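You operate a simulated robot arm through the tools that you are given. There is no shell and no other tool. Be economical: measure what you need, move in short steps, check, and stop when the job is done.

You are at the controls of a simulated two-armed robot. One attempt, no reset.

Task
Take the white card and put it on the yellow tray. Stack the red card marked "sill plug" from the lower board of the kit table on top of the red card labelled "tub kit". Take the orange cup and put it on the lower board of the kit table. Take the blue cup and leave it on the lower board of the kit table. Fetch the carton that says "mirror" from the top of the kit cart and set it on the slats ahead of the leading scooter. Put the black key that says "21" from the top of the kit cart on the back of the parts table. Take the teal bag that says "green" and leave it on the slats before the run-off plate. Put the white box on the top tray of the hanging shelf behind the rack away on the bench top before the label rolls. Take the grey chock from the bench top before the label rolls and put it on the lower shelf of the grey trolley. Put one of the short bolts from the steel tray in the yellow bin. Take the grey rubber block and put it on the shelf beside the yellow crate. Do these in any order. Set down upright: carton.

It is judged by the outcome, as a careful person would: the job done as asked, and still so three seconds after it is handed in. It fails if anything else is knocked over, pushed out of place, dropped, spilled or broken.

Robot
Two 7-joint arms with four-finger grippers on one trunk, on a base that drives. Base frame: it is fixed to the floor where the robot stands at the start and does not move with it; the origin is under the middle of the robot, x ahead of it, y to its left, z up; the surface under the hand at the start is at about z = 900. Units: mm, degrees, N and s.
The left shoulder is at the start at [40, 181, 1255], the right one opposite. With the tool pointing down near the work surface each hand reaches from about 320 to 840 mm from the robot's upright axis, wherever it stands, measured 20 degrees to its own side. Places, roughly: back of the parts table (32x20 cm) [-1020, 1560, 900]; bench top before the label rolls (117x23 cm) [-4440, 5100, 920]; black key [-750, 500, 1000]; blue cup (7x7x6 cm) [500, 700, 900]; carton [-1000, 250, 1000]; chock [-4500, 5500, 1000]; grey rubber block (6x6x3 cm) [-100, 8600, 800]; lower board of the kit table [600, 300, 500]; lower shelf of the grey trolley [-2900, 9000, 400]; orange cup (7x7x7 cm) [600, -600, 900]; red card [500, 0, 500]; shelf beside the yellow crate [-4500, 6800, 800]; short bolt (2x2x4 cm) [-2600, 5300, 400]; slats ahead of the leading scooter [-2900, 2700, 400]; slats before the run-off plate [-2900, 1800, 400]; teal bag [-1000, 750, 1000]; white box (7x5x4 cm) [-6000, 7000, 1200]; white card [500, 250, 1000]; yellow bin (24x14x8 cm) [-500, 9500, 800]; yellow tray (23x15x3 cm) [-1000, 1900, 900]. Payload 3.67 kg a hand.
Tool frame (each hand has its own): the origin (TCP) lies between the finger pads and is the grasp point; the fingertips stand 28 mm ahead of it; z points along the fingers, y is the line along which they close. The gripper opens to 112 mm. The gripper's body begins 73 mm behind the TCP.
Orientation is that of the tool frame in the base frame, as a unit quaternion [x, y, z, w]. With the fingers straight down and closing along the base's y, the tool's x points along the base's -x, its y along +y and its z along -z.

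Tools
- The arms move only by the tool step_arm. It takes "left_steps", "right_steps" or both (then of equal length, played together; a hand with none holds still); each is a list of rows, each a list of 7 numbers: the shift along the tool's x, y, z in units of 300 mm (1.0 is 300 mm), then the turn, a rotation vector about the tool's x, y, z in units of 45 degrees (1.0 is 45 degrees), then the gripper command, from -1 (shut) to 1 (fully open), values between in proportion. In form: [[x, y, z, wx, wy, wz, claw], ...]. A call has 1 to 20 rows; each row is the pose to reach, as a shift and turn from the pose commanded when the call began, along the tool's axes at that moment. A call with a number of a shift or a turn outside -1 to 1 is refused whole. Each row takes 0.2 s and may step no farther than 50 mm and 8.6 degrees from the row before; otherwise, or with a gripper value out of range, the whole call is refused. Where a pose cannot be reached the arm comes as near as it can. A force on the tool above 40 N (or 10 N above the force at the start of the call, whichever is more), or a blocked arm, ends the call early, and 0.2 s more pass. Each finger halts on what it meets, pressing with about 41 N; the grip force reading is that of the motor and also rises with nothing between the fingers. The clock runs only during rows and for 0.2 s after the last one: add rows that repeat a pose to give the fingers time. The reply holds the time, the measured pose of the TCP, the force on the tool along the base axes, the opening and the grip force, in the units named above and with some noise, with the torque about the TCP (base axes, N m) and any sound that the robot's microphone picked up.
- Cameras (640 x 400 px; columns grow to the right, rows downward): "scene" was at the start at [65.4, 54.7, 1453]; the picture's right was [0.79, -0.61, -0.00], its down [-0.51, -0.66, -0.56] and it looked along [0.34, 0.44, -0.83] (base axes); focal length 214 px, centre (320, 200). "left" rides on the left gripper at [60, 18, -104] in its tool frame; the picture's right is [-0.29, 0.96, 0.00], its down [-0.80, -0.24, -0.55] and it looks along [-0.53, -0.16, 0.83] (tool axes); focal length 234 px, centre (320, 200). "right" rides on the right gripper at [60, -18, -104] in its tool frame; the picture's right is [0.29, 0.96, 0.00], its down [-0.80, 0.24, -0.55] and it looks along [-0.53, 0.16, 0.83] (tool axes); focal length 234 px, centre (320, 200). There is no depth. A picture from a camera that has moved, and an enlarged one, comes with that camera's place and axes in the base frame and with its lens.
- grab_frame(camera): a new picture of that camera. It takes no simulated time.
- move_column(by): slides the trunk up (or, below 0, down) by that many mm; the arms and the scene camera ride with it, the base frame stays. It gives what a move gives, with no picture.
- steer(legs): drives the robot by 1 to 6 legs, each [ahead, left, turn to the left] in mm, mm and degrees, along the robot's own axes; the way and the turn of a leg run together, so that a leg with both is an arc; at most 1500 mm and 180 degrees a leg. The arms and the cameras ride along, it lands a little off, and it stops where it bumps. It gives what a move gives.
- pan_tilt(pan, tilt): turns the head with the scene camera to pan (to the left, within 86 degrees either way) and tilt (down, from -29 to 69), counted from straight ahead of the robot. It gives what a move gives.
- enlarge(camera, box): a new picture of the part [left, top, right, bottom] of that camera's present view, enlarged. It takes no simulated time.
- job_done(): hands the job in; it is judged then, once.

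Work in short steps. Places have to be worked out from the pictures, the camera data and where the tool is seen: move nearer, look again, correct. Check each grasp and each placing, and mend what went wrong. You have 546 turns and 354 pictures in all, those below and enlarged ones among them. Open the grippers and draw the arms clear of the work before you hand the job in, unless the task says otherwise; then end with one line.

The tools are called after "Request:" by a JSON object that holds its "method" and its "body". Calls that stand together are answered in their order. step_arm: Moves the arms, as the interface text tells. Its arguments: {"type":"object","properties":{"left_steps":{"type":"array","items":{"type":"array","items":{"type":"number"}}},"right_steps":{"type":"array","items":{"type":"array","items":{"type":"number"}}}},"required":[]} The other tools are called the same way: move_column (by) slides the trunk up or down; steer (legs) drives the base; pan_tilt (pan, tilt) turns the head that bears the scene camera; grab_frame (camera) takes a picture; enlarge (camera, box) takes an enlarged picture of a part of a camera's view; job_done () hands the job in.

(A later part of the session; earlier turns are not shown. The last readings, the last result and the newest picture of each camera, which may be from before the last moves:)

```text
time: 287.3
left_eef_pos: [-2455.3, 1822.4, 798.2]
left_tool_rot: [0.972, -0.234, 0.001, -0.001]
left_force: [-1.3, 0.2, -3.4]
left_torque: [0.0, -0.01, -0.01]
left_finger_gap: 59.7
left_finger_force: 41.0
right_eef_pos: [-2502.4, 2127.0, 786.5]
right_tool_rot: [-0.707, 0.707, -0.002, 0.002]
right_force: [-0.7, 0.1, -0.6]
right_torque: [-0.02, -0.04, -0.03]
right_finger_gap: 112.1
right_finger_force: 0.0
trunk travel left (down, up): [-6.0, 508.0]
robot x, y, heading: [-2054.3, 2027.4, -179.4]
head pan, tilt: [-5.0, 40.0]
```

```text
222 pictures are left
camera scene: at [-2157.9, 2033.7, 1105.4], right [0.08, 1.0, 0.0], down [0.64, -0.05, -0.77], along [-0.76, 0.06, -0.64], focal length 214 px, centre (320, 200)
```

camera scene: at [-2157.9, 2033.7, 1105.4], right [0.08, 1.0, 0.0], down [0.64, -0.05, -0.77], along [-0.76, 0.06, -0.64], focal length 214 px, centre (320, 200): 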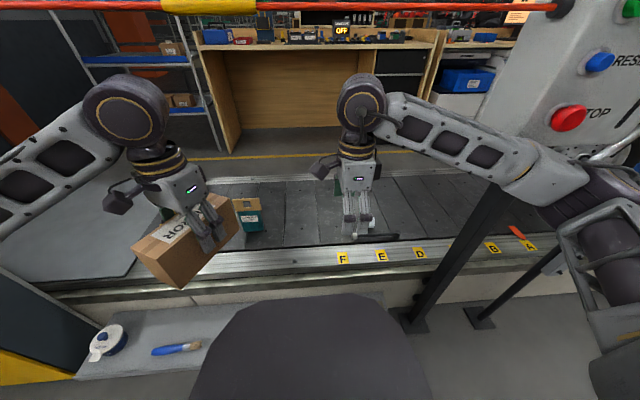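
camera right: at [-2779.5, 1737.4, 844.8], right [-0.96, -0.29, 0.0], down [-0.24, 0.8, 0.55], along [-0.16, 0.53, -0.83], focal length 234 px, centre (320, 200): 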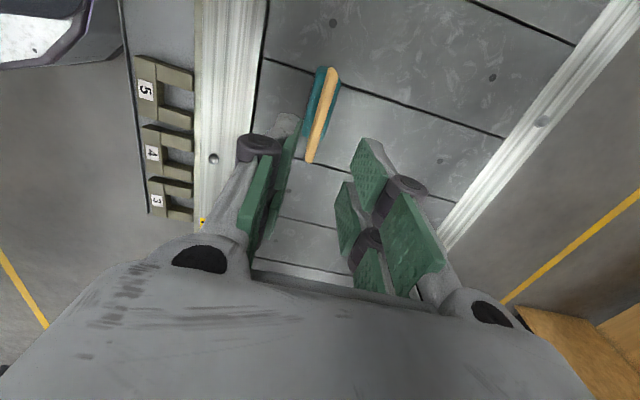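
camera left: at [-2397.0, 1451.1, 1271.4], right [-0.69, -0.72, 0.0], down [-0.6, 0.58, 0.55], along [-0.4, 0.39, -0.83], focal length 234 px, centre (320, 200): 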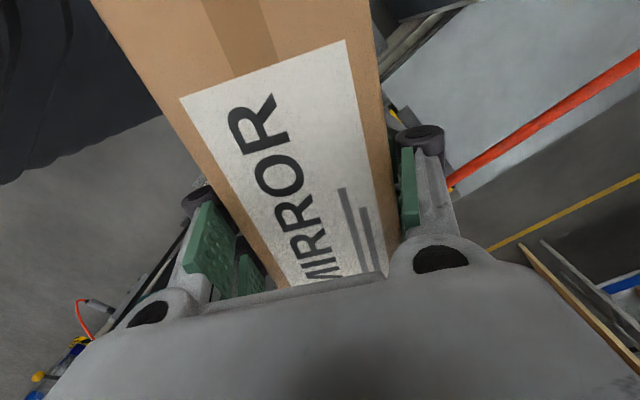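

Request:
{"method": "step_arm", "body": {"left_steps": [[-0.14, 0.008, 0, 0, 0, -0.075, -0.2], [-0.28, 0.017, 0, 0, 0, -0.15, -0.2], [-0.42, 0.026, 0, 0, 0, -0.225, -0.2], [-0.57, 0.035, 0, 0, 0, -0.3, -0.2]]}}

Request:
{"method": "grab_frame", "body": {"camera": "scene"}}

```text
time: 288.3
left_eef_pos: [-2613.6, 1893.3, 798.9]
left_tool_rot: [0.993, -0.118, 0.002, 0.0]
left_force: [-0.1, 0.3, -2.9]
left_torque: [-0.03, 0.04, 0.01]
left_finger_gap: 59.8
left_finger_force: 40.8
right_eef_pos: [-2501.4, 2126.9, 786.7]
right_tool_rot: [0.708, -0.706, 0.001, -0.001]
right_force: [-0.7, -0.2, -0.8]
right_torque: [0.0, -0.02, 0.0]
right_finger_gap: 112.0
right_finger_force: 0.1
trunk travel left (down, up): [-6.0, 508.0]
robot x, y, heading: [-2054.1, 2024.4, -179.5]
head pan, tilt: [-5.0, 40.0]
```

```text
221 pictures are left
camera scene: at [-2157.3, 2034.3, 1105.5], right [0.08, 1.0, 0.0], down [0.64, -0.05, -0.77], along [-0.76, 0.06, -0.64], focal length 214 px, centre (320, 200)
```

scene: 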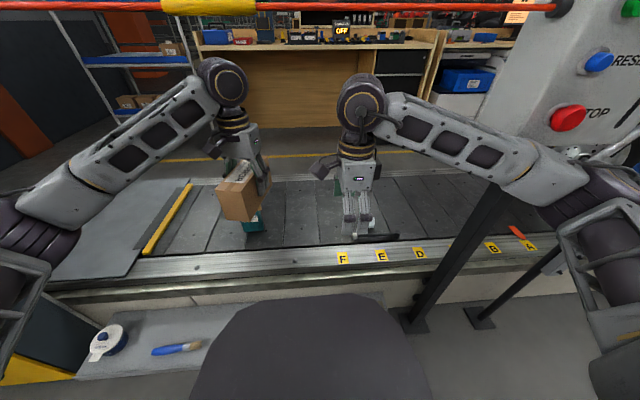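

Request:
{"method": "step_arm", "body": {"left_steps": [[-0.15, -0.03, 0, 0, 0, -0.08, -0.2], [-0.3, -0.06, 0.03, 0, 0, -0.16, -0.2], [-0.44, -0.08, 0.1, 0, 0, -0.23, -0.2], [-0.578, -0.108, 0.2, 0, 0, -0.304, -0.2], [-0.578, -0.108, 0.35, 0, 0, -0.304, -0.2], [-0.578, -0.108, 0.5, 0, 0, -0.304, -0.2], [-0.578, -0.108, 0.65, 0, 0, -0.304, -0.2], [-0.578, -0.108, 0.8, 0, 0, -0.304, -0.2], [-0.578, -0.108, 0.95, 0, 0, -0.304, -0.2]]}}

Request:
{"method": "grab_frame", "body": {"camera": "left"}}

```text
refused: row 4 steps farther than a row can; nothing moved
```

```text
220 pictures are left
camera left: at [-2558.8, 1863.9, 902.5], right [-0.5, -0.86, 0.0], down [-0.72, 0.42, 0.55], along [-0.48, 0.28, -0.83], focal length 234 px, centre (320, 200)
```

left: 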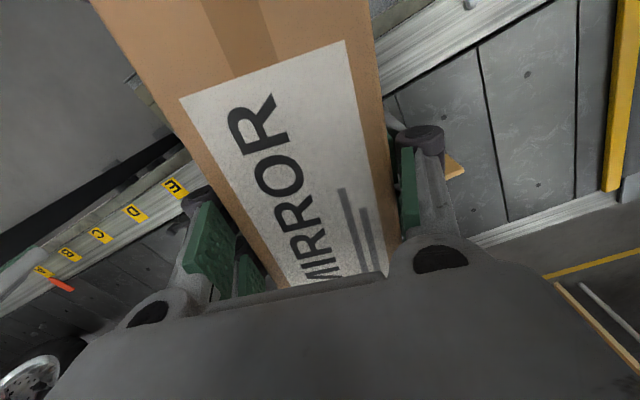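

Request:
{"method": "step_arm", "body": {"left_steps": [[-0.14, -0.03, 0, 0, 0, -0.08, -0.2], [-0.28, -0.06, 0.03, 0, 0, -0.16, -0.2], [-0.4, -0.08, 0.1, 0, 0, -0.23, -0.2], [-0.5, -0.1, 0.19, 0, 0, -0.27, -0.2], [-0.578, -0.108, 0.3, 0, 0, -0.304, -0.2], [-0.578, -0.108, 0.45, 0, 0, -0.304, -0.2], [-0.578, -0.108, 0.6, 0, 0, -0.304, -0.2], [-0.578, -0.108, 0.75, 0, 0, -0.304, -0.2], [-0.578, -0.108, 0.9, 0, 0, -0.304, -0.2]]}}

Request:
{"method": "grab_frame", "body": {"camera": "scene"}}

```text
time: 290.3
left_eef_pos: [-2772.1, 1965.7, 527.8]
left_tool_rot: [1.0, 0.0, 0.001, 0.0]
left_force: [-0.4, -0.6, -3.2]
left_torque: [-0.03, 0.01, 0.0]
left_finger_gap: 59.7
left_finger_force: 41.1
right_eef_pos: [-2501.5, 2127.2, 787.6]
right_tool_rot: [-0.707, 0.708, -0.001, 0.002]
right_force: [-0.1, 0.4, 0.6]
right_torque: [0.0, -0.02, 0.04]
right_finger_gap: 112.1
right_finger_force: 0.1
trunk travel left (down, up): [-6.0, 508.0]
robot x, y, heading: [-2052.2, 2029.8, -179.5]
head pan, tilt: [-5.0, 40.0]
```

```text
219 pictures are left
camera scene: at [-2157.2, 2033.8, 1105.5], right [0.08, 1.0, 0.0], down [0.64, -0.05, -0.77], along [-0.76, 0.06, -0.64], focal length 214 px, centre (320, 200)
```

scene: 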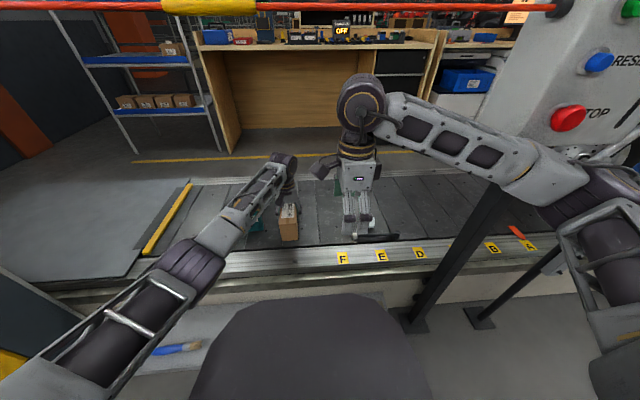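

Request:
{"method": "step_arm", "body": {"left_steps": [[0, 0, 0.07, 0, 0, 0, -0.2], [0, 0, 0.13, 0, 0, 0, -0.2], [0, 0, 0.14, 0, 0, 0, -0.2], [0, 0, 0.15, 0, 0, 0, -0.2], [0, 0, 0.16, 0, 0, 0, -0.2]]}}

```text
time: 291.5
left_eef_pos: [-2771.1, 1962.8, 479.8]
left_tool_rot: [1.0, 0.001, 0.001, 0.0]
left_force: [0.7, -0.1, -2.9]
left_torque: [-0.03, 0.02, 0.0]
left_finger_gap: 59.6
left_finger_force: 41.1
right_eef_pos: [-2502.3, 2127.6, 787.8]
right_tool_rot: [0.707, -0.707, 0.0, -0.002]
right_force: [0.7, 0.0, -0.3]
right_torque: [0.01, -0.01, -0.04]
right_finger_gap: 112.1
right_finger_force: 0.1
trunk travel left (down, up): [-6.0, 508.0]
robot x, y, heading: [-2055.7, 2029.0, -179.7]
head pan, tilt: [-5.0, 40.0]
```

Request:
{"method": "step_arm", "body": {"left_steps": [[0, 0, 0.01, 0, 0, 0, -0.2], [0, 0, 0.017, 0, 0, 0, -0.2], [0, 0, 0.024, 0, 0, 0, -0.2]]}}

```text
time: 292.3
left_eef_pos: [-2772.5, 1964.2, 475.1]
left_tool_rot: [1.0, 0.002, -0.001, -0.001]
left_force: [2.1, -1.5, 6.6]
left_torque: [-0.35, 0.64, 0.17]
left_finger_gap: 59.5
left_finger_force: 40.9
right_eef_pos: [-2500.5, 2127.1, 788.2]
right_tool_rot: [0.707, -0.707, 0.0, -0.001]
right_force: [0.4, -0.1, -0.4]
right_torque: [-0.02, 0.0, -0.03]
right_finger_gap: 112.0
right_finger_force: 0.1
trunk travel left (down, up): [-6.0, 508.0]
robot x, y, heading: [-2052.9, 2033.3, -179.4]
head pan, tilt: [-5.0, 40.0]
```

Contact. Release the carton here temporarily and rise.

Request:
{"method": "step_arm", "body": {"left_steps": [[0, 0, 0, 0, 0, 0, 0.3], [0, 0, 0, 0, 0, 0, 0.7], [0, 0, 0, 0, 0, 0, 1], [0, 0, -0.1, 0, 0, 0, 1], [0, 0, -0.25, 0, 0, 0, 1], [0, 0, -0.4, 0, 0, 0, 1], [0, 0, -0.55, 0, 0, 0, 1], [0, 0, -0.7, 0, 0, 0, 1], [0.13, 0, -0.78, 0, 0, 0, 1], [0.27, 0, -0.85, 0, 0, 0, 1], [0.42, 0, -0.9, 0, 0, 0, 1], [0.57, 0, -0.95, 0, 0, 0, 1], [0.72, 0, -1.0, 0, 0, 0, 1], [0.87, 0, -1.0, 0, 0, 0, 1]]}}

Request:
{"method": "grab_frame", "body": {"camera": "scene"}}

Request:
{"method": "grab_frame", "body": {"camera": "left"}}

```text
time: 295.3
left_eef_pos: [-2509.4, 1965.6, 772.9]
left_tool_rot: [1.0, 0.0, 0.002, 0.0]
left_force: [0.2, 0.4, 0.5]
left_torque: [-0.01, 0.0, -0.01]
left_finger_gap: 112.2
left_finger_force: 0.1
right_eef_pos: [-2501.6, 2127.6, 788.6]
right_tool_rot: [-0.707, 0.707, -0.001, 0.002]
right_force: [0.4, 0.4, -0.3]
right_torque: [0.0, 0.01, 0.03]
right_finger_gap: 111.8
right_finger_force: 0.0
trunk travel left (down, up): [-6.0, 508.0]
robot x, y, heading: [-2050.4, 2029.3, -179.5]
head pan, tilt: [-5.0, 40.0]
```

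```text
218 pictures are left
camera scene: at [-2156.1, 2033.8, 1105.6], right [0.08, 1.0, 0.0], down [0.64, -0.05, -0.77], along [-0.76, 0.06, -0.64], focal length 214 px, centre (320, 200)
```

scene: 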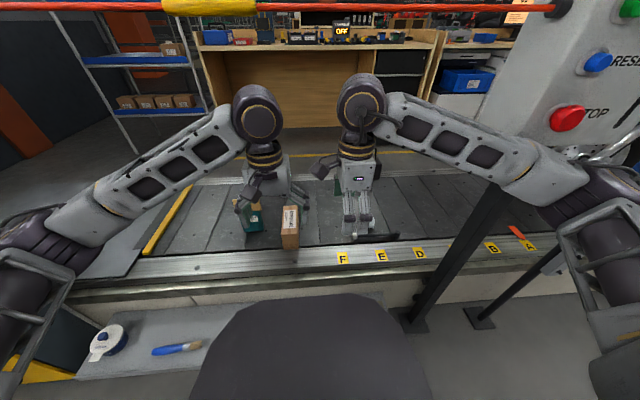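

```text
217 pictures are left
camera left: at [-2449.1, 1948.8, 876.9], right [-0.29, -0.96, 0.0], down [-0.8, 0.24, 0.55], along [-0.53, 0.16, -0.83], focal length 234 px, centre (320, 200)
```

left: 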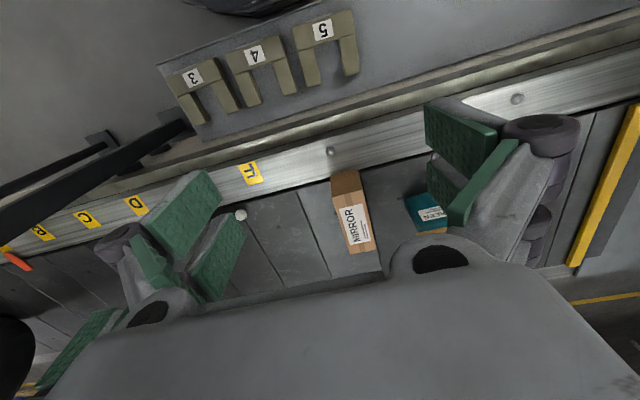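

Request:
{"method": "steer", "body": {"legs": [[0, 230, 0]]}}

Request:
{"method": "step_arm", "body": {"right_steps": [[0, 0, 0, 0, 0, -0.18, 1], [0, 0, 0, 0, 0, -0.36, 1], [0, 0, 0, 0, 0, -0.54, 1], [0, 0, 0, 0, 0, -0.72, 1], [0, 0, 0, 0, 0, -0.88, 1], [0, 0, 0, 0, 0, -1, 1]]}}

Request:
{"method": "step_arm", "body": {"right_steps": [[0, 0, 0, 0, 0, -0.18, 1], [0, 0, 0, 0, 0, -0.36, 1], [0, 0, 0, 0, 0, -0.54, 1], [0, 0, 0, 0, 0, -0.72, 1], [0, 0, 0, 0, 0, -0.88, 1], [0, 0, 0, 0, 0, -1, 1]]}}

Request:
{"method": "grab_frame", "body": {"camera": "right"}}

```text
time: 297.1
left_eef_pos: [-2507.9, 1732.3, 772.7]
left_tool_rot: [1.0, 0.001, 0.0, -0.001]
left_force: [1.0, -0.3, -0.2]
left_torque: [0.0, 0.0, -0.01]
left_finger_gap: 112.0
left_finger_force: 0.0
right_eef_pos: [-2498.9, 1895.2, 788.2]
right_tool_rot: [0.708, -0.706, 0.001, -0.001]
right_force: [-0.4, 0.2, 0.4]
right_torque: [0.03, 0.01, 0.02]
right_finger_gap: 111.9
right_finger_force: 0.0
trunk travel left (down, up): [-6.0, 508.0]
robot x, y, heading: [-2049.8, 1797.9, -179.4]
head pan, tilt: [-5.0, 40.0]
```

```text
time: 298.5
left_eef_pos: [-2508.4, 1732.8, 773.0]
left_tool_rot: [1.0, 0.0, 0.001, 0.0]
left_force: [-0.3, 0.3, 0.1]
left_torque: [-0.01, 0.0, 0.01]
left_finger_gap: 112.3
left_finger_force: 0.1
right_eef_pos: [-2498.9, 1896.6, 787.7]
right_tool_rot: [0.925, -0.381, 0.001, -0.002]
right_force: [0.2, 0.1, 0.0]
right_torque: [-0.02, -0.02, -0.01]
right_finger_gap: 112.0
right_finger_force: 0.0
trunk travel left (down, up): [-6.0, 508.0]
robot x, y, heading: [-2049.8, 1796.1, -179.4]
head pan, tilt: [-5.0, 40.0]
```

```text
time: 299.9
left_eef_pos: [-2508.2, 1732.9, 773.6]
left_tool_rot: [1.0, 0.001, 0.001, 0.001]
left_force: [-1.0, 1.7, 0.0]
left_torque: [-0.02, 0.0, -0.01]
left_finger_gap: 112.2
left_finger_force: 0.1
right_eef_pos: [-2499.5, 1895.9, 788.1]
right_tool_rot: [1.0, 0.002, 0.002, -0.001]
right_force: [-0.8, -0.5, -0.3]
right_torque: [-0.01, 0.0, -0.02]
right_finger_gap: 112.0
right_finger_force: 0.0
trunk travel left (down, up): [-6.0, 508.0]
robot x, y, heading: [-2054.1, 1800.2, -179.2]
head pan, tilt: [-5.0, 40.0]
```

```text
216 pictures are left
camera right: at [-2440.2, 1913.5, 890.9], right [0.29, -0.96, 0.0], down [-0.8, -0.24, 0.55], along [-0.53, -0.16, -0.83], focal length 234 px, centre (320, 200)
```

right: 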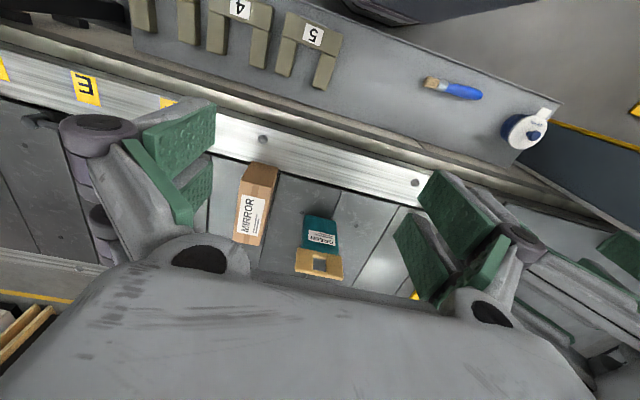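

Request:
{"method": "step_arm", "body": {"right_steps": [[-0.14, -0.035, 0.06, 0, 0, 0, 1], [-0.28, -0.07, 0.12, 0, 0, 0, 1], [-0.42, -0.105, 0.18, 0, 0, 0, 1], [-0.56, -0.14, 0.24, 0, 0, 0, 1], [-0.7, -0.175, 0.3, 0, 0, 0, 1], [-0.82, -0.21, 0.36, 0, 0, 0, 1], [-0.908, -0.227, 0.46, 0, 0, 0, 1], [-0.908, -0.227, 0.6, 0, 0, 0, 1]]}}

Request:
{"method": "grab_frame", "body": {"camera": "right"}}

```text
time: 301.7
left_eef_pos: [-2509.0, 1733.8, 772.4]
left_tool_rot: [1.0, 0.001, 0.001, 0.001]
left_force: [-0.2, -0.5, -0.4]
left_torque: [0.01, 0.01, -0.02]
left_finger_gap: 112.2
left_finger_force: 0.1
right_eef_pos: [-2772.6, 1962.6, 605.6]
right_tool_rot: [1.0, 0.001, 0.002, -0.001]
right_force: [-0.4, 0.6, 0.9]
right_torque: [-0.01, -0.01, -0.02]
right_finger_gap: 112.1
right_finger_force: 0.2
trunk travel left (down, up): [-6.0, 508.0]
robot x, y, heading: [-2051.6, 1801.2, -179.7]
head pan, tilt: [-5.0, 40.0]
```

```text
215 pictures are left
camera right: at [-2713.2, 1980.6, 708.9], right [0.29, -0.96, 0.0], down [-0.8, -0.24, 0.55], along [-0.53, -0.16, -0.83], focal length 234 px, centre (320, 200)
```

right: 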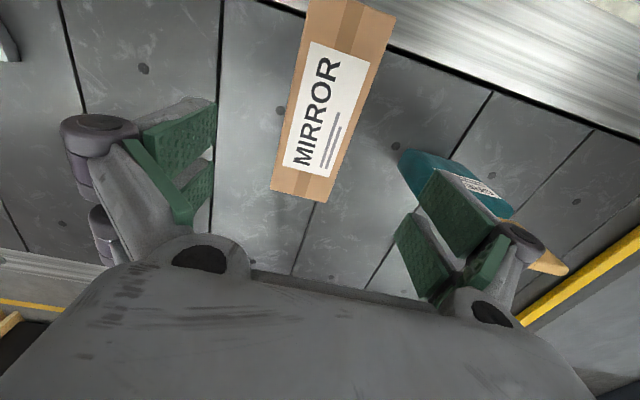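

Request:
{"method": "step_arm", "body": {"right_steps": [[0.02, 0, 0.14, 0, 0, 0, 1], [0.02, 0, 0.28, 0, 0, 0, 1], [0.02, 0, 0.42, 0, 0, 0, 1], [0.02, 0, 0.42, 0, 0, 0, 0.5], [0.02, 0, 0.42, 0, 0, 0, 0.1], [0.02, 0, 0.42, 0, 0, 0, -0.3], [0.02, 0, 0.42, 0, 0, 0, -0.3]]}}

Request:
{"method": "grab_frame", "body": {"camera": "right"}}

```text
time: 303.3
left_eef_pos: [-2507.4, 1733.3, 772.5]
left_tool_rot: [1.0, 0.001, 0.001, -0.001]
left_force: [-0.4, -0.2, 1.1]
left_torque: [0.01, -0.02, 0.01]
left_finger_gap: 112.0
left_finger_force: 0.1
right_eef_pos: [-2764.6, 1962.3, 481.5]
right_tool_rot: [1.0, 0.001, 0.001, -0.001]
right_force: [-1.0, -0.4, -0.8]
right_torque: [0.1, 0.13, -0.04]
right_finger_gap: 59.9
right_finger_force: 41.3
trunk travel left (down, up): [-6.0, 508.0]
robot x, y, heading: [-2049.5, 1800.9, -179.4]
head pan, tilt: [-5.0, 40.0]
```

```text
214 pictures are left
camera right: at [-2705.2, 1981.0, 584.2], right [0.29, -0.96, 0.0], down [-0.8, -0.24, 0.55], along [-0.53, -0.16, -0.83], focal length 234 px, centre (320, 200)
```

right: 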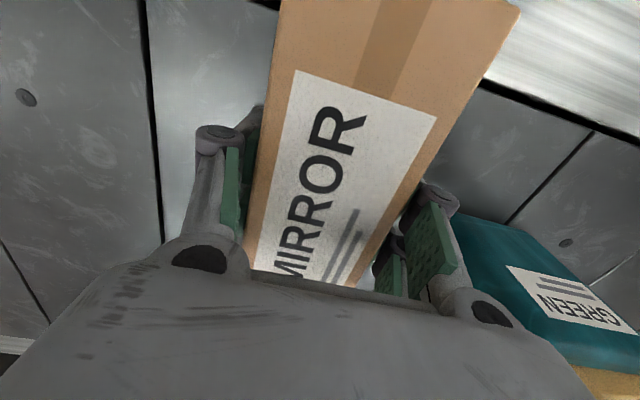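

Request:
{"method": "step_arm", "body": {"right_steps": [[0, 0, -0.14, 0, 0, 0, -0.3], [0, 0, -0.28, 0, 0, 0, -0.3], [0, 0, -0.42, 0, 0, 0, -0.3], [0, 0, -0.56, 0, 0, 0, -0.3], [0, 0, -0.7, 0, 0, 0, -0.3], [0.14, 0, -0.75, 0, 0, 0, -0.3], [0.28, 0, -0.8, 0, 0, 0, -0.3], [0.42, 0, -0.85, 0, 0, 0, -0.3], [0.56, 0, -0.9, 0, 0, 0, -0.3], [0.7, 0, -0.95, 0, 0, 0, -0.3], [0.84, 0, -0.95, 0, 0, 0, -0.3], [0.95, 0, -0.95, 0, 0, 0, -0.3]]}}

Request:
{"method": "grab_frame", "body": {"camera": "scene"}}

```text
time: 305.9
left_eef_pos: [-2506.9, 1734.8, 772.9]
left_tool_rot: [1.0, 0.001, 0.001, 0.0]
left_force: [-0.2, -0.2, 0.5]
left_torque: [-0.01, 0.01, 0.0]
left_finger_gap: 112.2
left_finger_force: 0.1
right_eef_pos: [-2481.2, 1966.0, 767.1]
right_tool_rot: [1.0, 0.001, 0.002, 0.0]
right_force: [0.8, -0.9, -3.2]
right_torque: [0.01, 0.01, -0.01]
right_finger_gap: 59.8
right_finger_force: 41.0
trunk travel left (down, up): [-6.0, 508.0]
robot x, y, heading: [-2048.2, 1794.6, -179.4]
head pan, tilt: [-5.0, 40.0]
```

```text
213 pictures are left
camera scene: at [-2154.4, 1803.0, 1105.6], right [0.08, 1.0, 0.0], down [0.64, -0.05, -0.77], along [-0.76, 0.06, -0.64], focal length 214 px, centre (320, 200)
```

scene: 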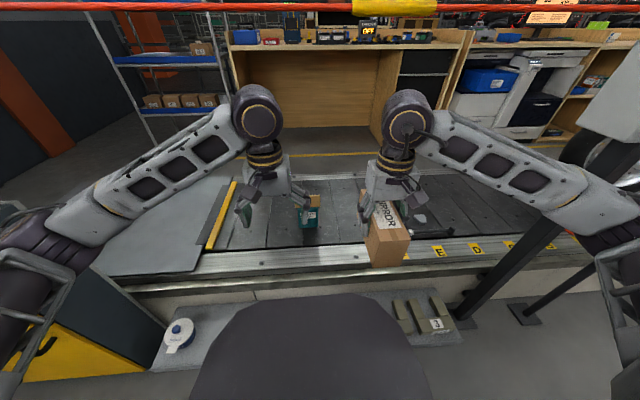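

Request:
{"method": "steer", "body": {"legs": [[-180, 0, 0], [0, -1185, 0]]}}

Request:
{"method": "pan_tilt", "body": {"pan": 10, "tilt": 35}}

Request:
{"method": "grab_frame", "body": {"camera": "scene"}}

```text
time: 313.2
left_eef_pos: [-2343.5, 2912.0, 773.3]
left_tool_rot: [1.0, 0.003, 0.001, 0.0]
left_force: [0.4, 0.3, -0.2]
left_torque: [-0.06, 0.0, 0.0]
left_finger_gap: 112.1
left_finger_force: 0.1
right_eef_pos: [-2317.4, 3141.3, 767.2]
right_tool_rot: [1.0, 0.003, 0.002, -0.001]
right_force: [1.1, 0.1, -2.6]
right_torque: [0.01, 0.01, 0.02]
right_finger_gap: 59.8
right_finger_force: 40.8
trunk travel left (down, up): [-6.0, 508.0]
robot x, y, heading: [-1885.5, 2978.0, -179.3]
head pan, tilt: [-5.0, 40.0]
```

```text
time: 314.0
left_eef_pos: [-2341.8, 2912.1, 773.8]
left_tool_rot: [1.0, 0.003, 0.001, 0.0]
left_force: [0.7, -0.8, 0.1]
left_torque: [0.02, 0.0, -0.01]
left_finger_gap: 111.9
left_finger_force: 0.1
right_eef_pos: [-2317.5, 3142.0, 767.7]
right_tool_rot: [1.0, 0.003, 0.002, -0.001]
right_force: [-0.2, 0.5, -2.0]
right_torque: [0.0, -0.04, -0.05]
right_finger_gap: 59.6
right_finger_force: 40.9
trunk travel left (down, up): [-6.0, 508.0]
robot x, y, heading: [-1888.7, 2978.3, -179.0]
head pan, tilt: [10.0, 35.0]
```

```text
212 pictures are left
camera scene: at [-1992.0, 2959.6, 1113.1], right [-0.19, 0.98, 0.0], down [0.56, 0.11, -0.82], along [-0.8, -0.15, -0.57], focal length 214 px, centre (320, 200)
```

scene: 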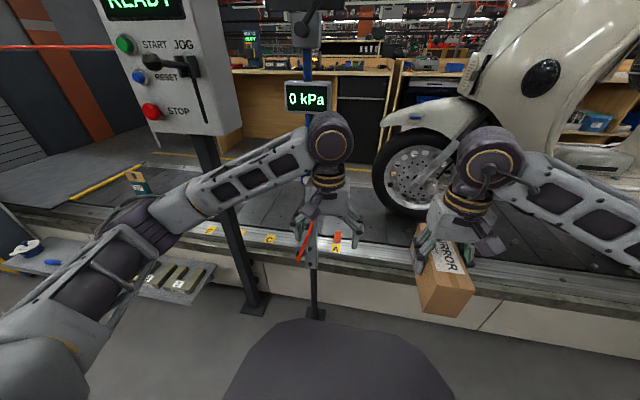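

I rotate the base 35° left so the right arm points around the post, moving up the corridor a bit first.

Request:
{"method": "steer", "body": {"legs": [[0, -170, 0], [0, 0, 35], [0, 0, 0]]}}

Request:
{"method": "pan_tilt", "body": {"pan": 0, "tilt": 40}}

Request:
{"method": "grab_frame", "body": {"camera": "scene"}}

```text
time: 317.6
left_eef_pos: [-2226.0, 2831.3, 773.3]
left_tool_rot: [0.953, 0.303, 0.001, 0.0]
left_force: [-0.1, -0.3, 1.1]
left_torque: [0.01, 0.02, -0.01]
left_finger_gap: 112.0
left_finger_force: 0.0
right_eef_pos: [-2336.5, 3035.9, 767.9]
right_tool_rot: [0.953, 0.302, 0.001, 0.0]
right_force: [-0.4, 0.1, -3.0]
right_torque: [0.0, 0.0, -0.01]
right_finger_gap: 59.8
right_finger_force: 40.9
trunk travel left (down, up): [-6.0, 508.0]
robot x, y, heading: [-1891.4, 3150.3, -144.4]
head pan, tilt: [10.0, 35.0]
```

```text
time: 318.3
left_eef_pos: [-2225.8, 2831.3, 771.8]
left_tool_rot: [0.953, 0.303, 0.001, 0.0]
left_force: [0.5, 0.0, 0.0]
left_torque: [0.01, -0.04, 0.0]
left_finger_gap: 112.0
left_finger_force: 0.2
right_eef_pos: [-2336.2, 3035.6, 767.3]
right_tool_rot: [0.953, 0.303, 0.002, -0.001]
right_force: [-0.4, 0.4, -2.6]
right_torque: [0.0, 0.0, -0.01]
right_finger_gap: 59.9
right_finger_force: 41.1
trunk travel left (down, up): [-6.0, 508.0]
robot x, y, heading: [-1890.4, 3149.2, -144.4]
head pan, tilt: [0.0, 40.0]
```

```text
211 pictures are left
camera scene: at [-1973.3, 3083.4, 1105.6], right [-0.58, 0.81, 0.0], down [0.52, 0.37, -0.77], along [-0.62, -0.45, -0.64], focal length 214 px, centre (320, 200)
```

scene: 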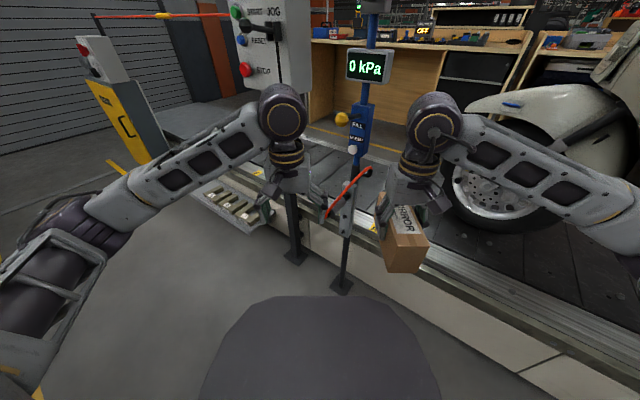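

Request:
{"method": "steer", "body": {"legs": [[157, -112, 0]]}}

Request:
{"method": "grab_frame", "body": {"camera": "scene"}}

Request:
{"method": "grab_frame", "body": {"camera": "right"}}

```text
time: 319.6
left_eef_pos: [-2360.8, 2829.3, 775.7]
left_tool_rot: [0.954, 0.3, 0.003, 0.003]
left_force: [8.3, -2.0, 0.8]
left_torque: [0.26, 1.28, 0.02]
left_finger_gap: 112.1
left_finger_force: 0.0
right_eef_pos: [-2476.2, 3033.9, 767.2]
right_tool_rot: [0.953, 0.302, 0.002, -0.003]
right_force: [0.6, -0.1, -2.9]
right_torque: [0.04, 0.01, 0.0]
right_finger_gap: 59.8
right_finger_force: 41.3
trunk travel left (down, up): [-6.0, 508.0]
robot x, y, heading: [-2028.8, 3146.2, -144.2]
head pan, tilt: [0.0, 40.0]
stopped in leg 1: the force on the tool passed its limit at 168 N (the readings are from after the stop); the commanded pose is now the measured one
```

```text
210 pictures are left
camera scene: at [-2113.2, 3083.0, 1105.7], right [-0.58, 0.81, 0.0], down [0.52, 0.38, -0.77], along [-0.62, -0.45, -0.64], focal length 214 px, centre (320, 200)
```

scene: 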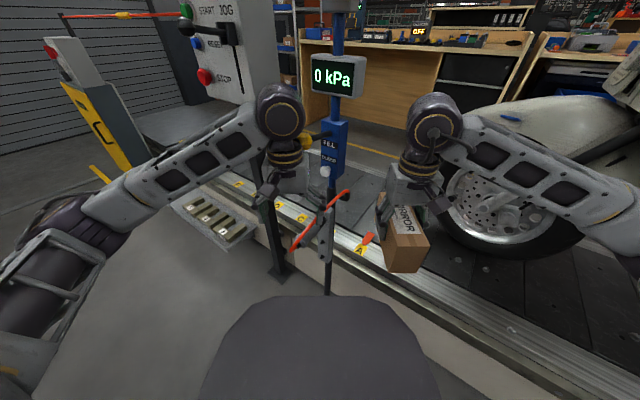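

```text
209 pictures are left
camera right: at [-2438.9, 3082.7, 870.1], right [0.79, -0.62, 0.0], down [-0.52, -0.66, 0.55], along [-0.34, -0.43, -0.84], focal length 234 px, centre (320, 200)
```

right: 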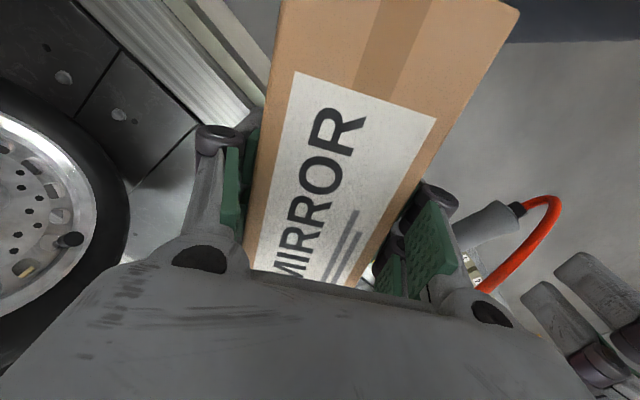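

The left hand bumped the air station. I back off and tuck the left hand in before trying again.

Request:
{"method": "steer", "body": {"legs": [[-112, 80, 0]]}}

Request:
{"method": "step_arm", "body": {"left_steps": [[0.1, 0.1, 0, 0, 0, 0, 1], [0.2, 0.2, 0, 0, 0, 0, 1], [0.25, 0.32, 0, 0, 0, 0, 1], [0.25, 0.45, 0, 0, 0, 0, 1], [0.25, 0.6, 0, 0, 0, 0, 1], [0.25, 0.75, 0, 0, 0, 0, 1]]}}

Request:
{"method": "grab_frame", "body": {"camera": "scene"}}

```text
time: 320.9
left_eef_pos: [-2223.2, 2829.3, 776.1]
left_tool_rot: [0.954, 0.301, 0.002, 0.003]
left_force: [0.8, -0.2, 0.0]
left_torque: [-0.01, 0.07, 0.0]
left_finger_gap: 112.2
left_finger_force: 0.0
right_eef_pos: [-2339.8, 3033.4, 767.9]
right_tool_rot: [0.953, 0.303, 0.001, -0.002]
right_force: [0.1, 0.7, -2.7]
right_torque: [0.07, 0.02, 0.0]
right_finger_gap: 59.5
right_finger_force: 40.6
trunk travel left (down, up): [-6.0, 508.0]
robot x, y, heading: [-1892.5, 3145.3, -144.1]
head pan, tilt: [0.0, 40.0]
```

```text
time: 322.4
left_eef_pos: [-2032.5, 2688.6, 776.2]
left_tool_rot: [0.954, 0.299, 0.001, 0.003]
left_force: [-0.9, 0.2, -0.3]
left_torque: [0.0, 0.01, 0.01]
left_finger_gap: 112.0
left_finger_force: 0.1
right_eef_pos: [-2340.0, 3034.3, 766.7]
right_tool_rot: [0.953, 0.302, 0.002, -0.003]
right_force: [-0.2, -0.1, -3.5]
right_torque: [-0.03, -0.01, 0.04]
right_finger_gap: 59.7
right_finger_force: 41.1
trunk travel left (down, up): [-6.0, 508.0]
robot x, y, heading: [-1894.3, 3142.1, -144.2]
head pan, tilt: [0.0, 40.0]
```

```text
208 pictures are left
camera scene: at [-1976.0, 3082.5, 1105.6], right [-0.58, 0.81, 0.0], down [0.52, 0.38, -0.77], along [-0.62, -0.45, -0.64], focal length 214 px, centre (320, 200)
```

scene: 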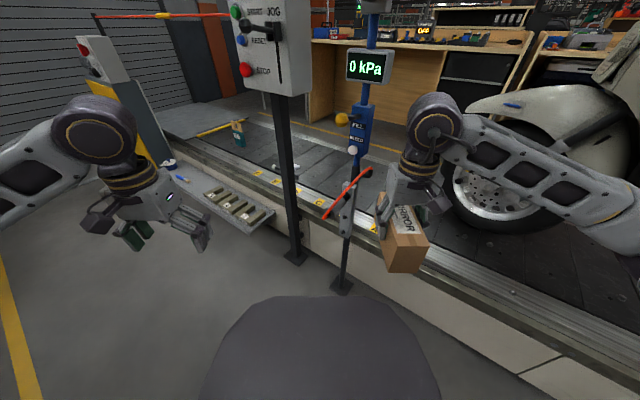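

Request:
{"method": "steer", "body": {"legs": [[155, -112, 0]]}}

Request:
{"method": "grab_frame", "body": {"camera": "scene"}}

```text
time: 323.9
left_eef_pos: [-2224.8, 2690.6, 777.0]
left_tool_rot: [0.954, 0.301, 0.003, 0.004]
left_force: [-0.3, -0.1, 0.5]
left_torque: [-0.02, -0.01, -0.03]
left_finger_gap: 111.7
left_finger_force: 0.0
right_eef_pos: [-2532.5, 3035.7, 765.9]
right_tool_rot: [0.953, 0.303, 0.003, -0.002]
right_force: [-1.8, 1.1, -3.3]
right_torque: [-0.03, -0.07, 0.02]
right_finger_gap: 59.5
right_finger_force: 41.3
trunk travel left (down, up): [-6.0, 508.0]
robot x, y, heading: [-2080.3, 3145.9, -144.3]
head pan, tilt: [0.0, 40.0]
```

```text
207 pictures are left
camera scene: at [-2169.0, 3084.2, 1105.4], right [-0.58, 0.81, 0.0], down [0.52, 0.38, -0.77], along [-0.62, -0.45, -0.64], focal length 214 px, centre (320, 200)
```

scene: 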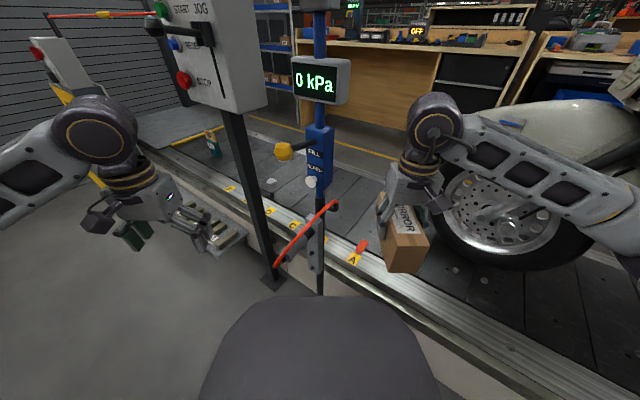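

Request:
{"method": "step_arm", "body": {"right_steps": [[-0.13, -0.03, 0, 0, 0, 0, -0.3], [-0.26, -0.06, 0, 0, 0, 0, -0.3], [-0.39, -0.09, 0, 0, 0, 0, -0.3], [-0.523, -0.125, 0, 0, 0, 0, -0.3]]}}

Request:
{"method": "grab_frame", "body": {"camera": "scene"}}

Request:
{"method": "grab_frame", "body": {"camera": "right"}}

```text
time: 324.9
left_eef_pos: [-2224.7, 2690.6, 775.7]
left_tool_rot: [0.954, 0.3, 0.003, 0.003]
left_force: [0.1, 0.6, 0.2]
left_torque: [0.0, 0.04, 0.0]
left_finger_gap: 112.2
left_finger_force: 0.2
right_eef_pos: [-2681.1, 2974.0, 765.8]
right_tool_rot: [0.953, 0.302, 0.002, -0.003]
right_force: [-0.4, 0.6, -3.7]
right_torque: [0.02, -0.02, 0.0]
right_finger_gap: 59.5
right_finger_force: 40.9
trunk travel left (down, up): [-6.0, 508.0]
robot x, y, heading: [-2081.9, 3149.6, -144.5]
head pan, tilt: [0.0, 40.0]
```

```text
206 pictures are left
camera scene: at [-2168.2, 3083.8, 1105.5], right [-0.58, 0.81, 0.0], down [0.52, 0.38, -0.77], along [-0.62, -0.45, -0.64], focal length 214 px, centre (320, 200)
```

scene: 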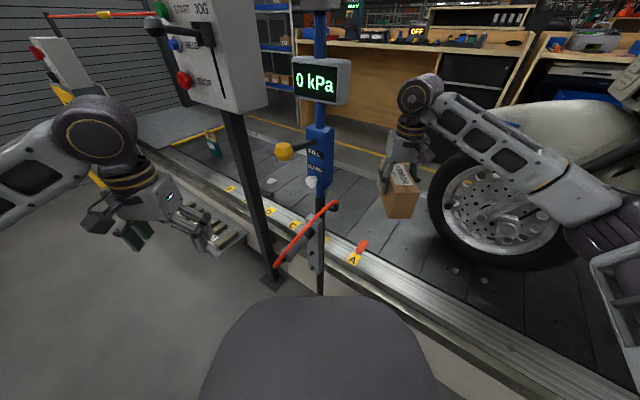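

```text
205 pictures are left
camera right: at [-2643.6, 3023.2, 869.3], right [0.79, -0.62, 0.0], down [-0.51, -0.66, 0.55], along [-0.34, -0.43, -0.84], focal length 234 px, centre (320, 200)
```

right: 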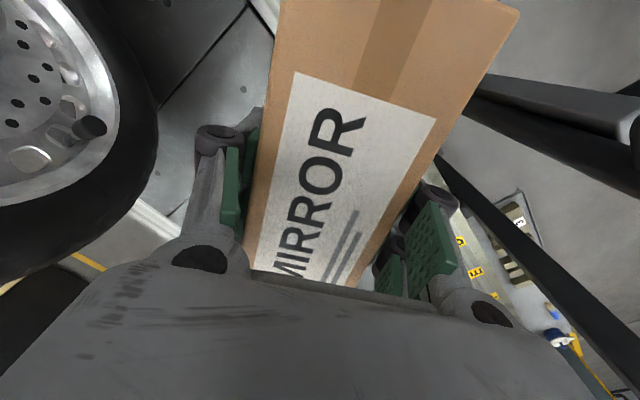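

Request:
{"method": "step_arm", "body": {"right_steps": [[-0.12, 0.012, 0.05, 0, 0, 0, -0.3], [-0.24, 0.025, 0.1, 0, 0, 0, -0.3], [-0.36, 0.037, 0.15, 0, 0, 0, -0.3], [-0.48, 0.046, 0.2, 0, 0, 0, -0.3]]}}

Request:
{"method": "steer", "body": {"legs": [[35, 49, 0]]}}

Request:
{"method": "grab_frame", "body": {"camera": "scene"}}

```text
time: 325.9
left_eef_pos: [-2225.0, 2691.2, 776.1]
left_tool_rot: [0.954, 0.3, 0.003, 0.003]
left_force: [-0.4, -0.2, -0.2]
left_torque: [0.02, -0.03, 0.01]
left_finger_gap: 112.0
left_finger_force: 0.0
right_eef_pos: [-2790.8, 2881.5, 706.0]
right_tool_rot: [0.953, 0.302, 0.003, -0.003]
right_force: [-0.4, -0.3, -3.3]
right_torque: [0.01, 0.01, -0.01]
right_finger_gap: 59.7
right_finger_force: 40.8
trunk travel left (down, up): [-6.0, 508.0]
robot x, y, heading: [-2082.3, 3151.2, -144.3]
head pan, tilt: [0.0, 40.0]
```

```text
time: 326.9
left_eef_pos: [-2224.9, 2629.8, 775.1]
left_tool_rot: [0.954, 0.301, 0.003, 0.003]
left_force: [-0.4, -0.5, -0.2]
left_torque: [0.08, -0.02, 0.02]
left_finger_gap: 112.1
left_finger_force: 0.1
right_eef_pos: [-2791.4, 2820.7, 705.3]
right_tool_rot: [0.953, 0.302, 0.003, -0.003]
right_force: [0.5, -0.7, -2.7]
right_torque: [0.06, 0.04, 0.0]
right_finger_gap: 59.8
right_finger_force: 40.8
trunk travel left (down, up): [-6.0, 508.0]
robot x, y, heading: [-2088.4, 3085.9, -144.3]
head pan, tilt: [0.0, 40.0]
```

```text
204 pictures are left
camera scene: at [-2168.0, 3022.5, 1105.4], right [-0.58, 0.81, 0.0], down [0.52, 0.38, -0.77], along [-0.62, -0.45, -0.64], focal length 214 px, centre (320, 200)
```

scene: 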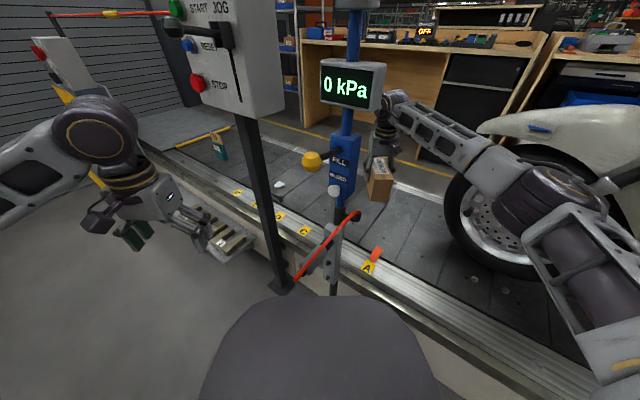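

Request:
{"method": "step_arm", "body": {"right_steps": [[0, 0, 0.15, 0, 0, 0, -0.3], [0, 0, 0.3, 0, 0, 0, -0.3], [0, 0, 0.45, 0, 0, 0, -0.3], [0, 0, 0.58, 0, 0, 0, -0.3], [0, 0, 0.68, 0, 0, 0, -0.3]]}}

Request:
{"method": "step_arm", "body": {"right_steps": [[0, 0, 0.013, 0, 0, 0, -0.3], [0, 0, 0.026, 0, 0, 0, -0.3], [0, 0, 0.036, 0, 0, 0, -0.3], [0, 0, 0.043, 0, 0, 0, -0.3]]}}

```text
time: 328.1
left_eef_pos: [-2224.9, 2631.2, 777.2]
left_tool_rot: [0.954, 0.301, 0.003, 0.003]
left_force: [-1.5, 0.0, 0.6]
left_torque: [-0.01, 0.01, -0.04]
left_finger_gap: 112.0
left_finger_force: 0.1
right_eef_pos: [-2792.3, 2823.0, 500.3]
right_tool_rot: [0.953, 0.303, 0.001, -0.001]
right_force: [0.3, 0.3, -2.6]
right_torque: [0.01, -0.04, 0.02]
right_finger_gap: 59.6
right_finger_force: 40.5
trunk travel left (down, up): [-6.0, 508.0]
robot x, y, heading: [-2083.4, 3085.5, -144.2]
head pan, tilt: [0.0, 40.0]
```

```text
time: 329.1
left_eef_pos: [-2223.7, 2631.2, 775.1]
left_tool_rot: [0.954, 0.301, 0.003, 0.004]
left_force: [0.4, -1.2, -0.2]
left_torque: [0.0, -0.04, 0.0]
left_finger_gap: 112.0
left_finger_force: 0.0
right_eef_pos: [-2790.6, 2823.4, 487.3]
right_tool_rot: [0.953, 0.303, 0.002, -0.002]
right_force: [0.1, 0.1, -3.3]
right_torque: [-0.03, -0.01, -0.02]
right_finger_gap: 59.6
right_finger_force: 40.4
trunk travel left (down, up): [-6.0, 508.0]
robot x, y, heading: [-2085.8, 3090.0, -144.2]
head pan, tilt: [0.0, 40.0]
```

Request:
{"method": "step_arm", "body": {"right_steps": [[0, 0, 0.008, 0, 0, 0, -0.3], [0, 0, 0.015, 0, 0, 0, -0.3], [0, 0, 0.021, 0, 0, 0, -0.3], [0, 0, 0.027, 0, 0, 0, -0.3]]}}

```text
time: 330.1
left_eef_pos: [-2223.3, 2631.1, 776.7]
left_tool_rot: [0.954, 0.299, 0.003, 0.004]
left_force: [-0.5, 0.3, -0.6]
left_torque: [-0.01, 0.01, -0.03]
left_finger_gap: 112.1
left_finger_force: 0.1
right_eef_pos: [-2790.6, 2823.0, 480.7]
right_tool_rot: [0.953, 0.302, 0.001, -0.002]
right_force: [0.8, 1.4, 4.1]
right_torque: [-0.11, 0.51, -0.11]
right_finger_gap: 59.7
right_finger_force: 41.6
trunk travel left (down, up): [-6.0, 508.0]
robot x, y, heading: [-2084.0, 3088.6, -144.2]
head pan, tilt: [0.0, 40.0]
```

Contact. Release and rise, then retract the way it came.

Request:
{"method": "step_arm", "body": {"right_steps": [[0, 0, 0, 0, 0, 0, 0.2], [0, 0, 0, 0, 0, 0, 0.5], [0, 0, 0, 0, 0, 0, 0.6], [0, 0, -0.12, 0, 0, 0, 0.6], [0, 0, -0.27, 0, 0, 0, 0.6], [0, 0, -0.42, 0, 0, 0, 0.6], [0, 0, -0.57, 0, 0, 0, 0.6], [0, 0, -0.72, 0, 0, 0, 0.6]]}}

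Request:
{"method": "grab_frame", "body": {"camera": "right"}}

```text
time: 331.9
left_eef_pos: [-2223.2, 2632.3, 776.2]
left_tool_rot: [0.954, 0.3, 0.002, 0.003]
left_force: [-0.3, 0.1, -1.1]
left_torque: [0.01, 0.02, -0.01]
left_finger_gap: 112.0
left_finger_force: 0.1
right_eef_pos: [-2790.5, 2822.8, 696.1]
right_tool_rot: [0.953, 0.302, 0.002, -0.002]
right_force: [-0.6, 0.1, -0.2]
right_torque: [0.0, 0.0, -0.01]
right_finger_gap: 89.8
right_finger_force: 0.0
trunk travel left (down, up): [-6.0, 508.0]
robot x, y, heading: [-2086.3, 3085.7, -144.3]
head pan, tilt: [0.0, 40.0]
```

```text
203 pictures are left
camera right: at [-2751.9, 2871.6, 799.0], right [0.79, -0.62, 0.0], down [-0.52, -0.66, 0.55], along [-0.34, -0.43, -0.84], focal length 234 px, centre (320, 200)
```

right: 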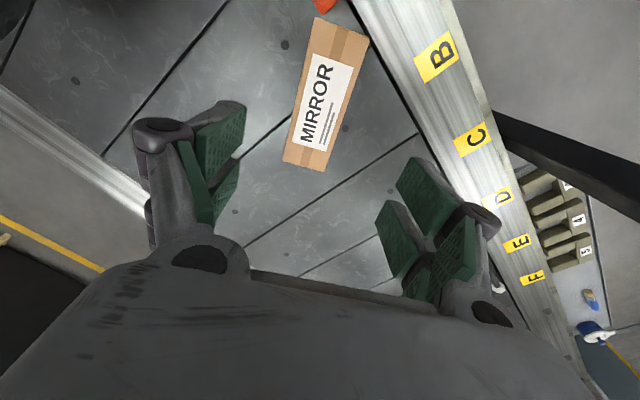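

Carton stands upright on the slats. I retract along the reverse path.

Request:
{"method": "steer", "body": {"legs": [[-35, -49, 0]]}}

Request:
{"method": "step_arm", "body": {"right_steps": [[0.12, -0.012, -0.1, 0, 0, 0, 1], [0.24, -0.025, -0.2, 0, 0, 0, 1], [0.36, -0.037, -0.22, 0, 0, 0, 1], [0.48, -0.046, -0.22, 0, 0, 0, 1], [0.61, -0.015, -0.22, 0, 0, 0, 1], [0.74, 0.015, -0.22, 0, 0, 0, 1], [0.87, 0.045, -0.22, 0, 0, 0, 1], [1.0, 0.079, -0.22, 0, 0, 0, 1]]}}

Request:
{"method": "steer", "body": {"legs": [[-155, 112, 0]]}}

Request:
{"method": "grab_frame", "body": {"camera": "scene"}}

```text
time: 332.9
left_eef_pos: [-2223.7, 2691.3, 776.9]
left_tool_rot: [0.954, 0.299, 0.003, 0.004]
left_force: [-0.6, 0.7, -0.2]
left_torque: [-0.02, 0.02, -0.01]
left_finger_gap: 112.0
left_finger_force: 0.0
right_eef_pos: [-2791.9, 2884.8, 695.1]
right_tool_rot: [0.953, 0.303, 0.003, -0.002]
right_force: [-1.1, 0.6, 0.1]
right_torque: [-0.01, 0.0, 0.01]
right_finger_gap: 89.5
right_finger_force: 0.0
trunk travel left (down, up): [-6.0, 508.0]
robot x, y, heading: [-2087.3, 3149.6, -144.3]
head pan, tilt: [0.0, 40.0]
```

```text
time: 334.6
left_eef_pos: [-2224.0, 2692.7, 777.1]
left_tool_rot: [0.954, 0.301, 0.002, 0.004]
left_force: [0.8, -0.1, -0.3]
left_torque: [-0.01, 0.0, -0.02]
left_finger_gap: 112.0
left_finger_force: 0.0
right_eef_pos: [-2532.2, 3036.0, 762.7]
right_tool_rot: [0.954, 0.301, 0.002, -0.003]
right_force: [0.6, -0.8, 0.9]
right_torque: [0.02, 0.03, 0.02]
right_finger_gap: 111.9
right_finger_force: 0.0
trunk travel left (down, up): [-6.0, 508.0]
robot x, y, heading: [-2085.5, 3149.9, -144.2]
head pan, tilt: [0.0, 40.0]
```

```text
time: 336.2
left_eef_pos: [-2029.7, 2691.0, 776.1]
left_tool_rot: [0.954, 0.3, 0.002, 0.003]
left_force: [0.4, -0.1, -0.8]
left_torque: [-0.03, 0.05, -0.03]
left_finger_gap: 112.1
left_finger_force: 0.1
right_eef_pos: [-2338.4, 3035.6, 761.9]
right_tool_rot: [0.953, 0.302, 0.002, -0.002]
right_force: [0.9, -0.4, 0.3]
right_torque: [0.03, 0.01, 0.02]
right_finger_gap: 112.0
right_finger_force: 0.1
trunk travel left (down, up): [-6.0, 508.0]
robot x, y, heading: [-1892.4, 3149.8, -144.0]
head pan, tilt: [0.0, 40.0]
```

```text
202 pictures are left
camera scene: at [-1974.1, 3084.2, 1105.7], right [-0.58, 0.81, 0.0], down [0.52, 0.38, -0.77], along [-0.62, -0.45, -0.64], focal length 214 px, centre (320, 200)
```

scene: 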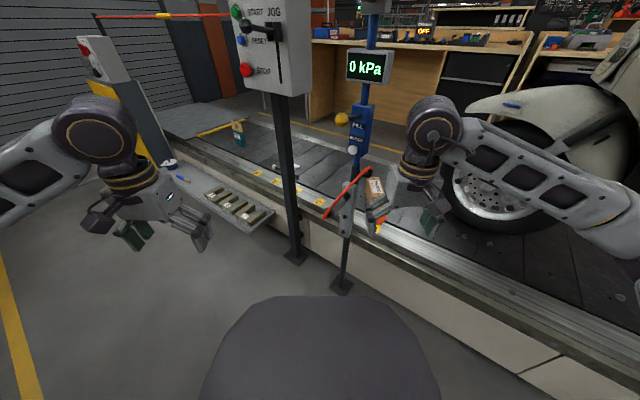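

Request:
{"method": "move_column", "body": {"by": 370}}

Request:
{"method": "steer", "body": {"legs": [[0, 0, -126]]}}

Request:
{"method": "pan_tilt", "body": {"pan": 25, "tilt": 15}}

Request:
{"method": "grab_frame", "body": {"camera": "scene"}}

```text
time: 339.8
left_eef_pos: [-2031.3, 2690.6, 1145.1]
left_tool_rot: [0.954, 0.3, 0.001, 0.004]
left_force: [0.3, 0.0, 1.1]
left_torque: [0.03, 0.0, -0.01]
left_finger_gap: 111.9
left_finger_force: 0.1
right_eef_pos: [-2339.1, 3035.8, 1130.7]
right_tool_rot: [0.953, 0.303, 0.002, -0.002]
right_force: [0.8, -0.1, 0.4]
right_torque: [0.02, 0.02, -0.02]
right_finger_gap: 111.9
right_finger_force: 0.1
trunk travel left (down, up): [-376.0, 138.0]
robot x, y, heading: [-1891.7, 3146.7, -144.2]
head pan, tilt: [0.0, 40.0]
```

```text
time: 343.9
left_eef_pos: [-2352.1, 3208.2, 1143.9]
left_tool_rot: [0.919, -0.394, 0.001, 0.012]
left_force: [-1.4, -0.2, 0.2]
left_torque: [-0.02, -0.08, 0.0]
left_finger_gap: 111.7
left_finger_force: 0.0
right_eef_pos: [-2043.1, 3566.6, 1134.6]
right_tool_rot: [0.915, -0.404, -0.003, -0.003]
right_force: [-0.2, 0.6, -0.5]
right_torque: [-0.08, -0.09, 0.02]
right_finger_gap: 112.1
right_finger_force: 0.1
trunk travel left (down, up): [-376.0, 138.0]
robot x, y, heading: [-1887.6, 3142.8, 133.0]
head pan, tilt: [0.0, 40.0]
stopped in leg 1: the robot was blocked; the commanded pose is now the measured one
```

```text
time: 344.8
left_eef_pos: [-2349.0, 3209.4, 1147.5]
left_tool_rot: [0.917, -0.398, -0.004, 0.009]
left_force: [-0.5, -1.0, 0.0]
left_torque: [0.0, -0.01, -0.01]
left_finger_gap: 112.1
left_finger_force: 0.0
right_eef_pos: [-2040.5, 3563.8, 1137.9]
right_tool_rot: [0.914, -0.406, -0.006, -0.004]
right_force: [-0.6, -0.2, -0.1]
right_torque: [0.04, 0.02, 0.03]
right_finger_gap: 112.0
right_finger_force: 0.1
trunk travel left (down, up): [-376.0, 138.0]
robot x, y, heading: [-1883.5, 3146.0, 132.6]
head pan, tilt: [25.0, 15.0]
```

```text
201 pictures are left
camera scene: at [-1969.4, 3176.0, 1515.3], right [0.38, 0.93, 0.01], down [0.23, -0.09, -0.97], along [-0.9, 0.37, -0.24], focal length 214 px, centre (320, 200)
```

scene: 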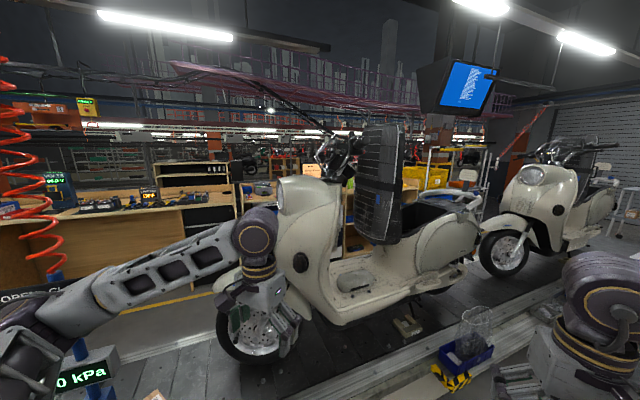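

The left elbow touched the air station during the turn. I move the base away (+x) and check it.

Request:
{"method": "steer", "body": {"legs": [[-95, -135, 0]]}}

Request:
{"method": "pan_tilt", "body": {"pan": 75, "tilt": 30}}

Request:
{"method": "grab_frame", "body": {"camera": "scene"}}

```text
time: 346.3
left_eef_pos: [-2197.2, 3247.0, 1140.3]
left_tool_rot: [0.915, -0.403, 0.004, 0.011]
left_force: [0.2, 0.1, -0.5]
left_torque: [0.02, -0.03, 0.01]
left_finger_gap: 112.0
left_finger_force: 0.0
right_eef_pos: [-1885.7, 3597.5, 1131.5]
right_tool_rot: [0.912, -0.409, 0.004, 0.0]
right_force: [-0.7, -0.1, -0.1]
right_torque: [-0.01, -0.04, -0.02]
right_finger_gap: 112.1
right_finger_force: 0.0
trunk travel left (down, up): [-376.0, 138.0]
robot x, y, heading: [-1724.3, 3165.3, 132.2]
head pan, tilt: [25.0, 15.0]
```

```text
time: 347.5
left_eef_pos: [-2196.1, 3247.5, 1141.8]
left_tool_rot: [0.915, -0.403, 0.003, 0.011]
left_force: [0.3, 0.5, 0.0]
left_torque: [0.0, 0.01, 0.0]
left_finger_gap: 112.1
left_finger_force: 0.1
right_eef_pos: [-1885.3, 3597.7, 1131.5]
right_tool_rot: [0.912, -0.409, 0.002, 0.0]
right_force: [0.2, -0.2, 0.0]
right_torque: [0.0, 0.0, 0.02]
right_finger_gap: 112.1
right_finger_force: 0.0
trunk travel left (down, up): [-376.0, 138.0]
robot x, y, heading: [-1721.9, 3166.1, 132.7]
head pan, tilt: [75.0, 30.0]
```

```text
200 pictures are left
camera scene: at [-1815.2, 3137.1, 1489.7], right [-0.46, 0.89, 0.0], down [0.44, 0.23, -0.87], along [-0.77, -0.4, -0.5], focal length 214 px, centre (320, 200)
```

scene: 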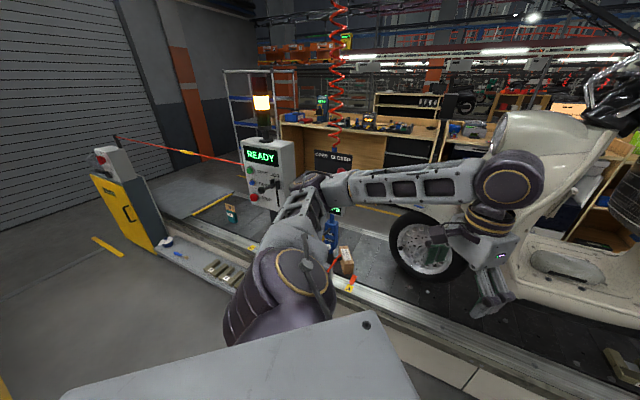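

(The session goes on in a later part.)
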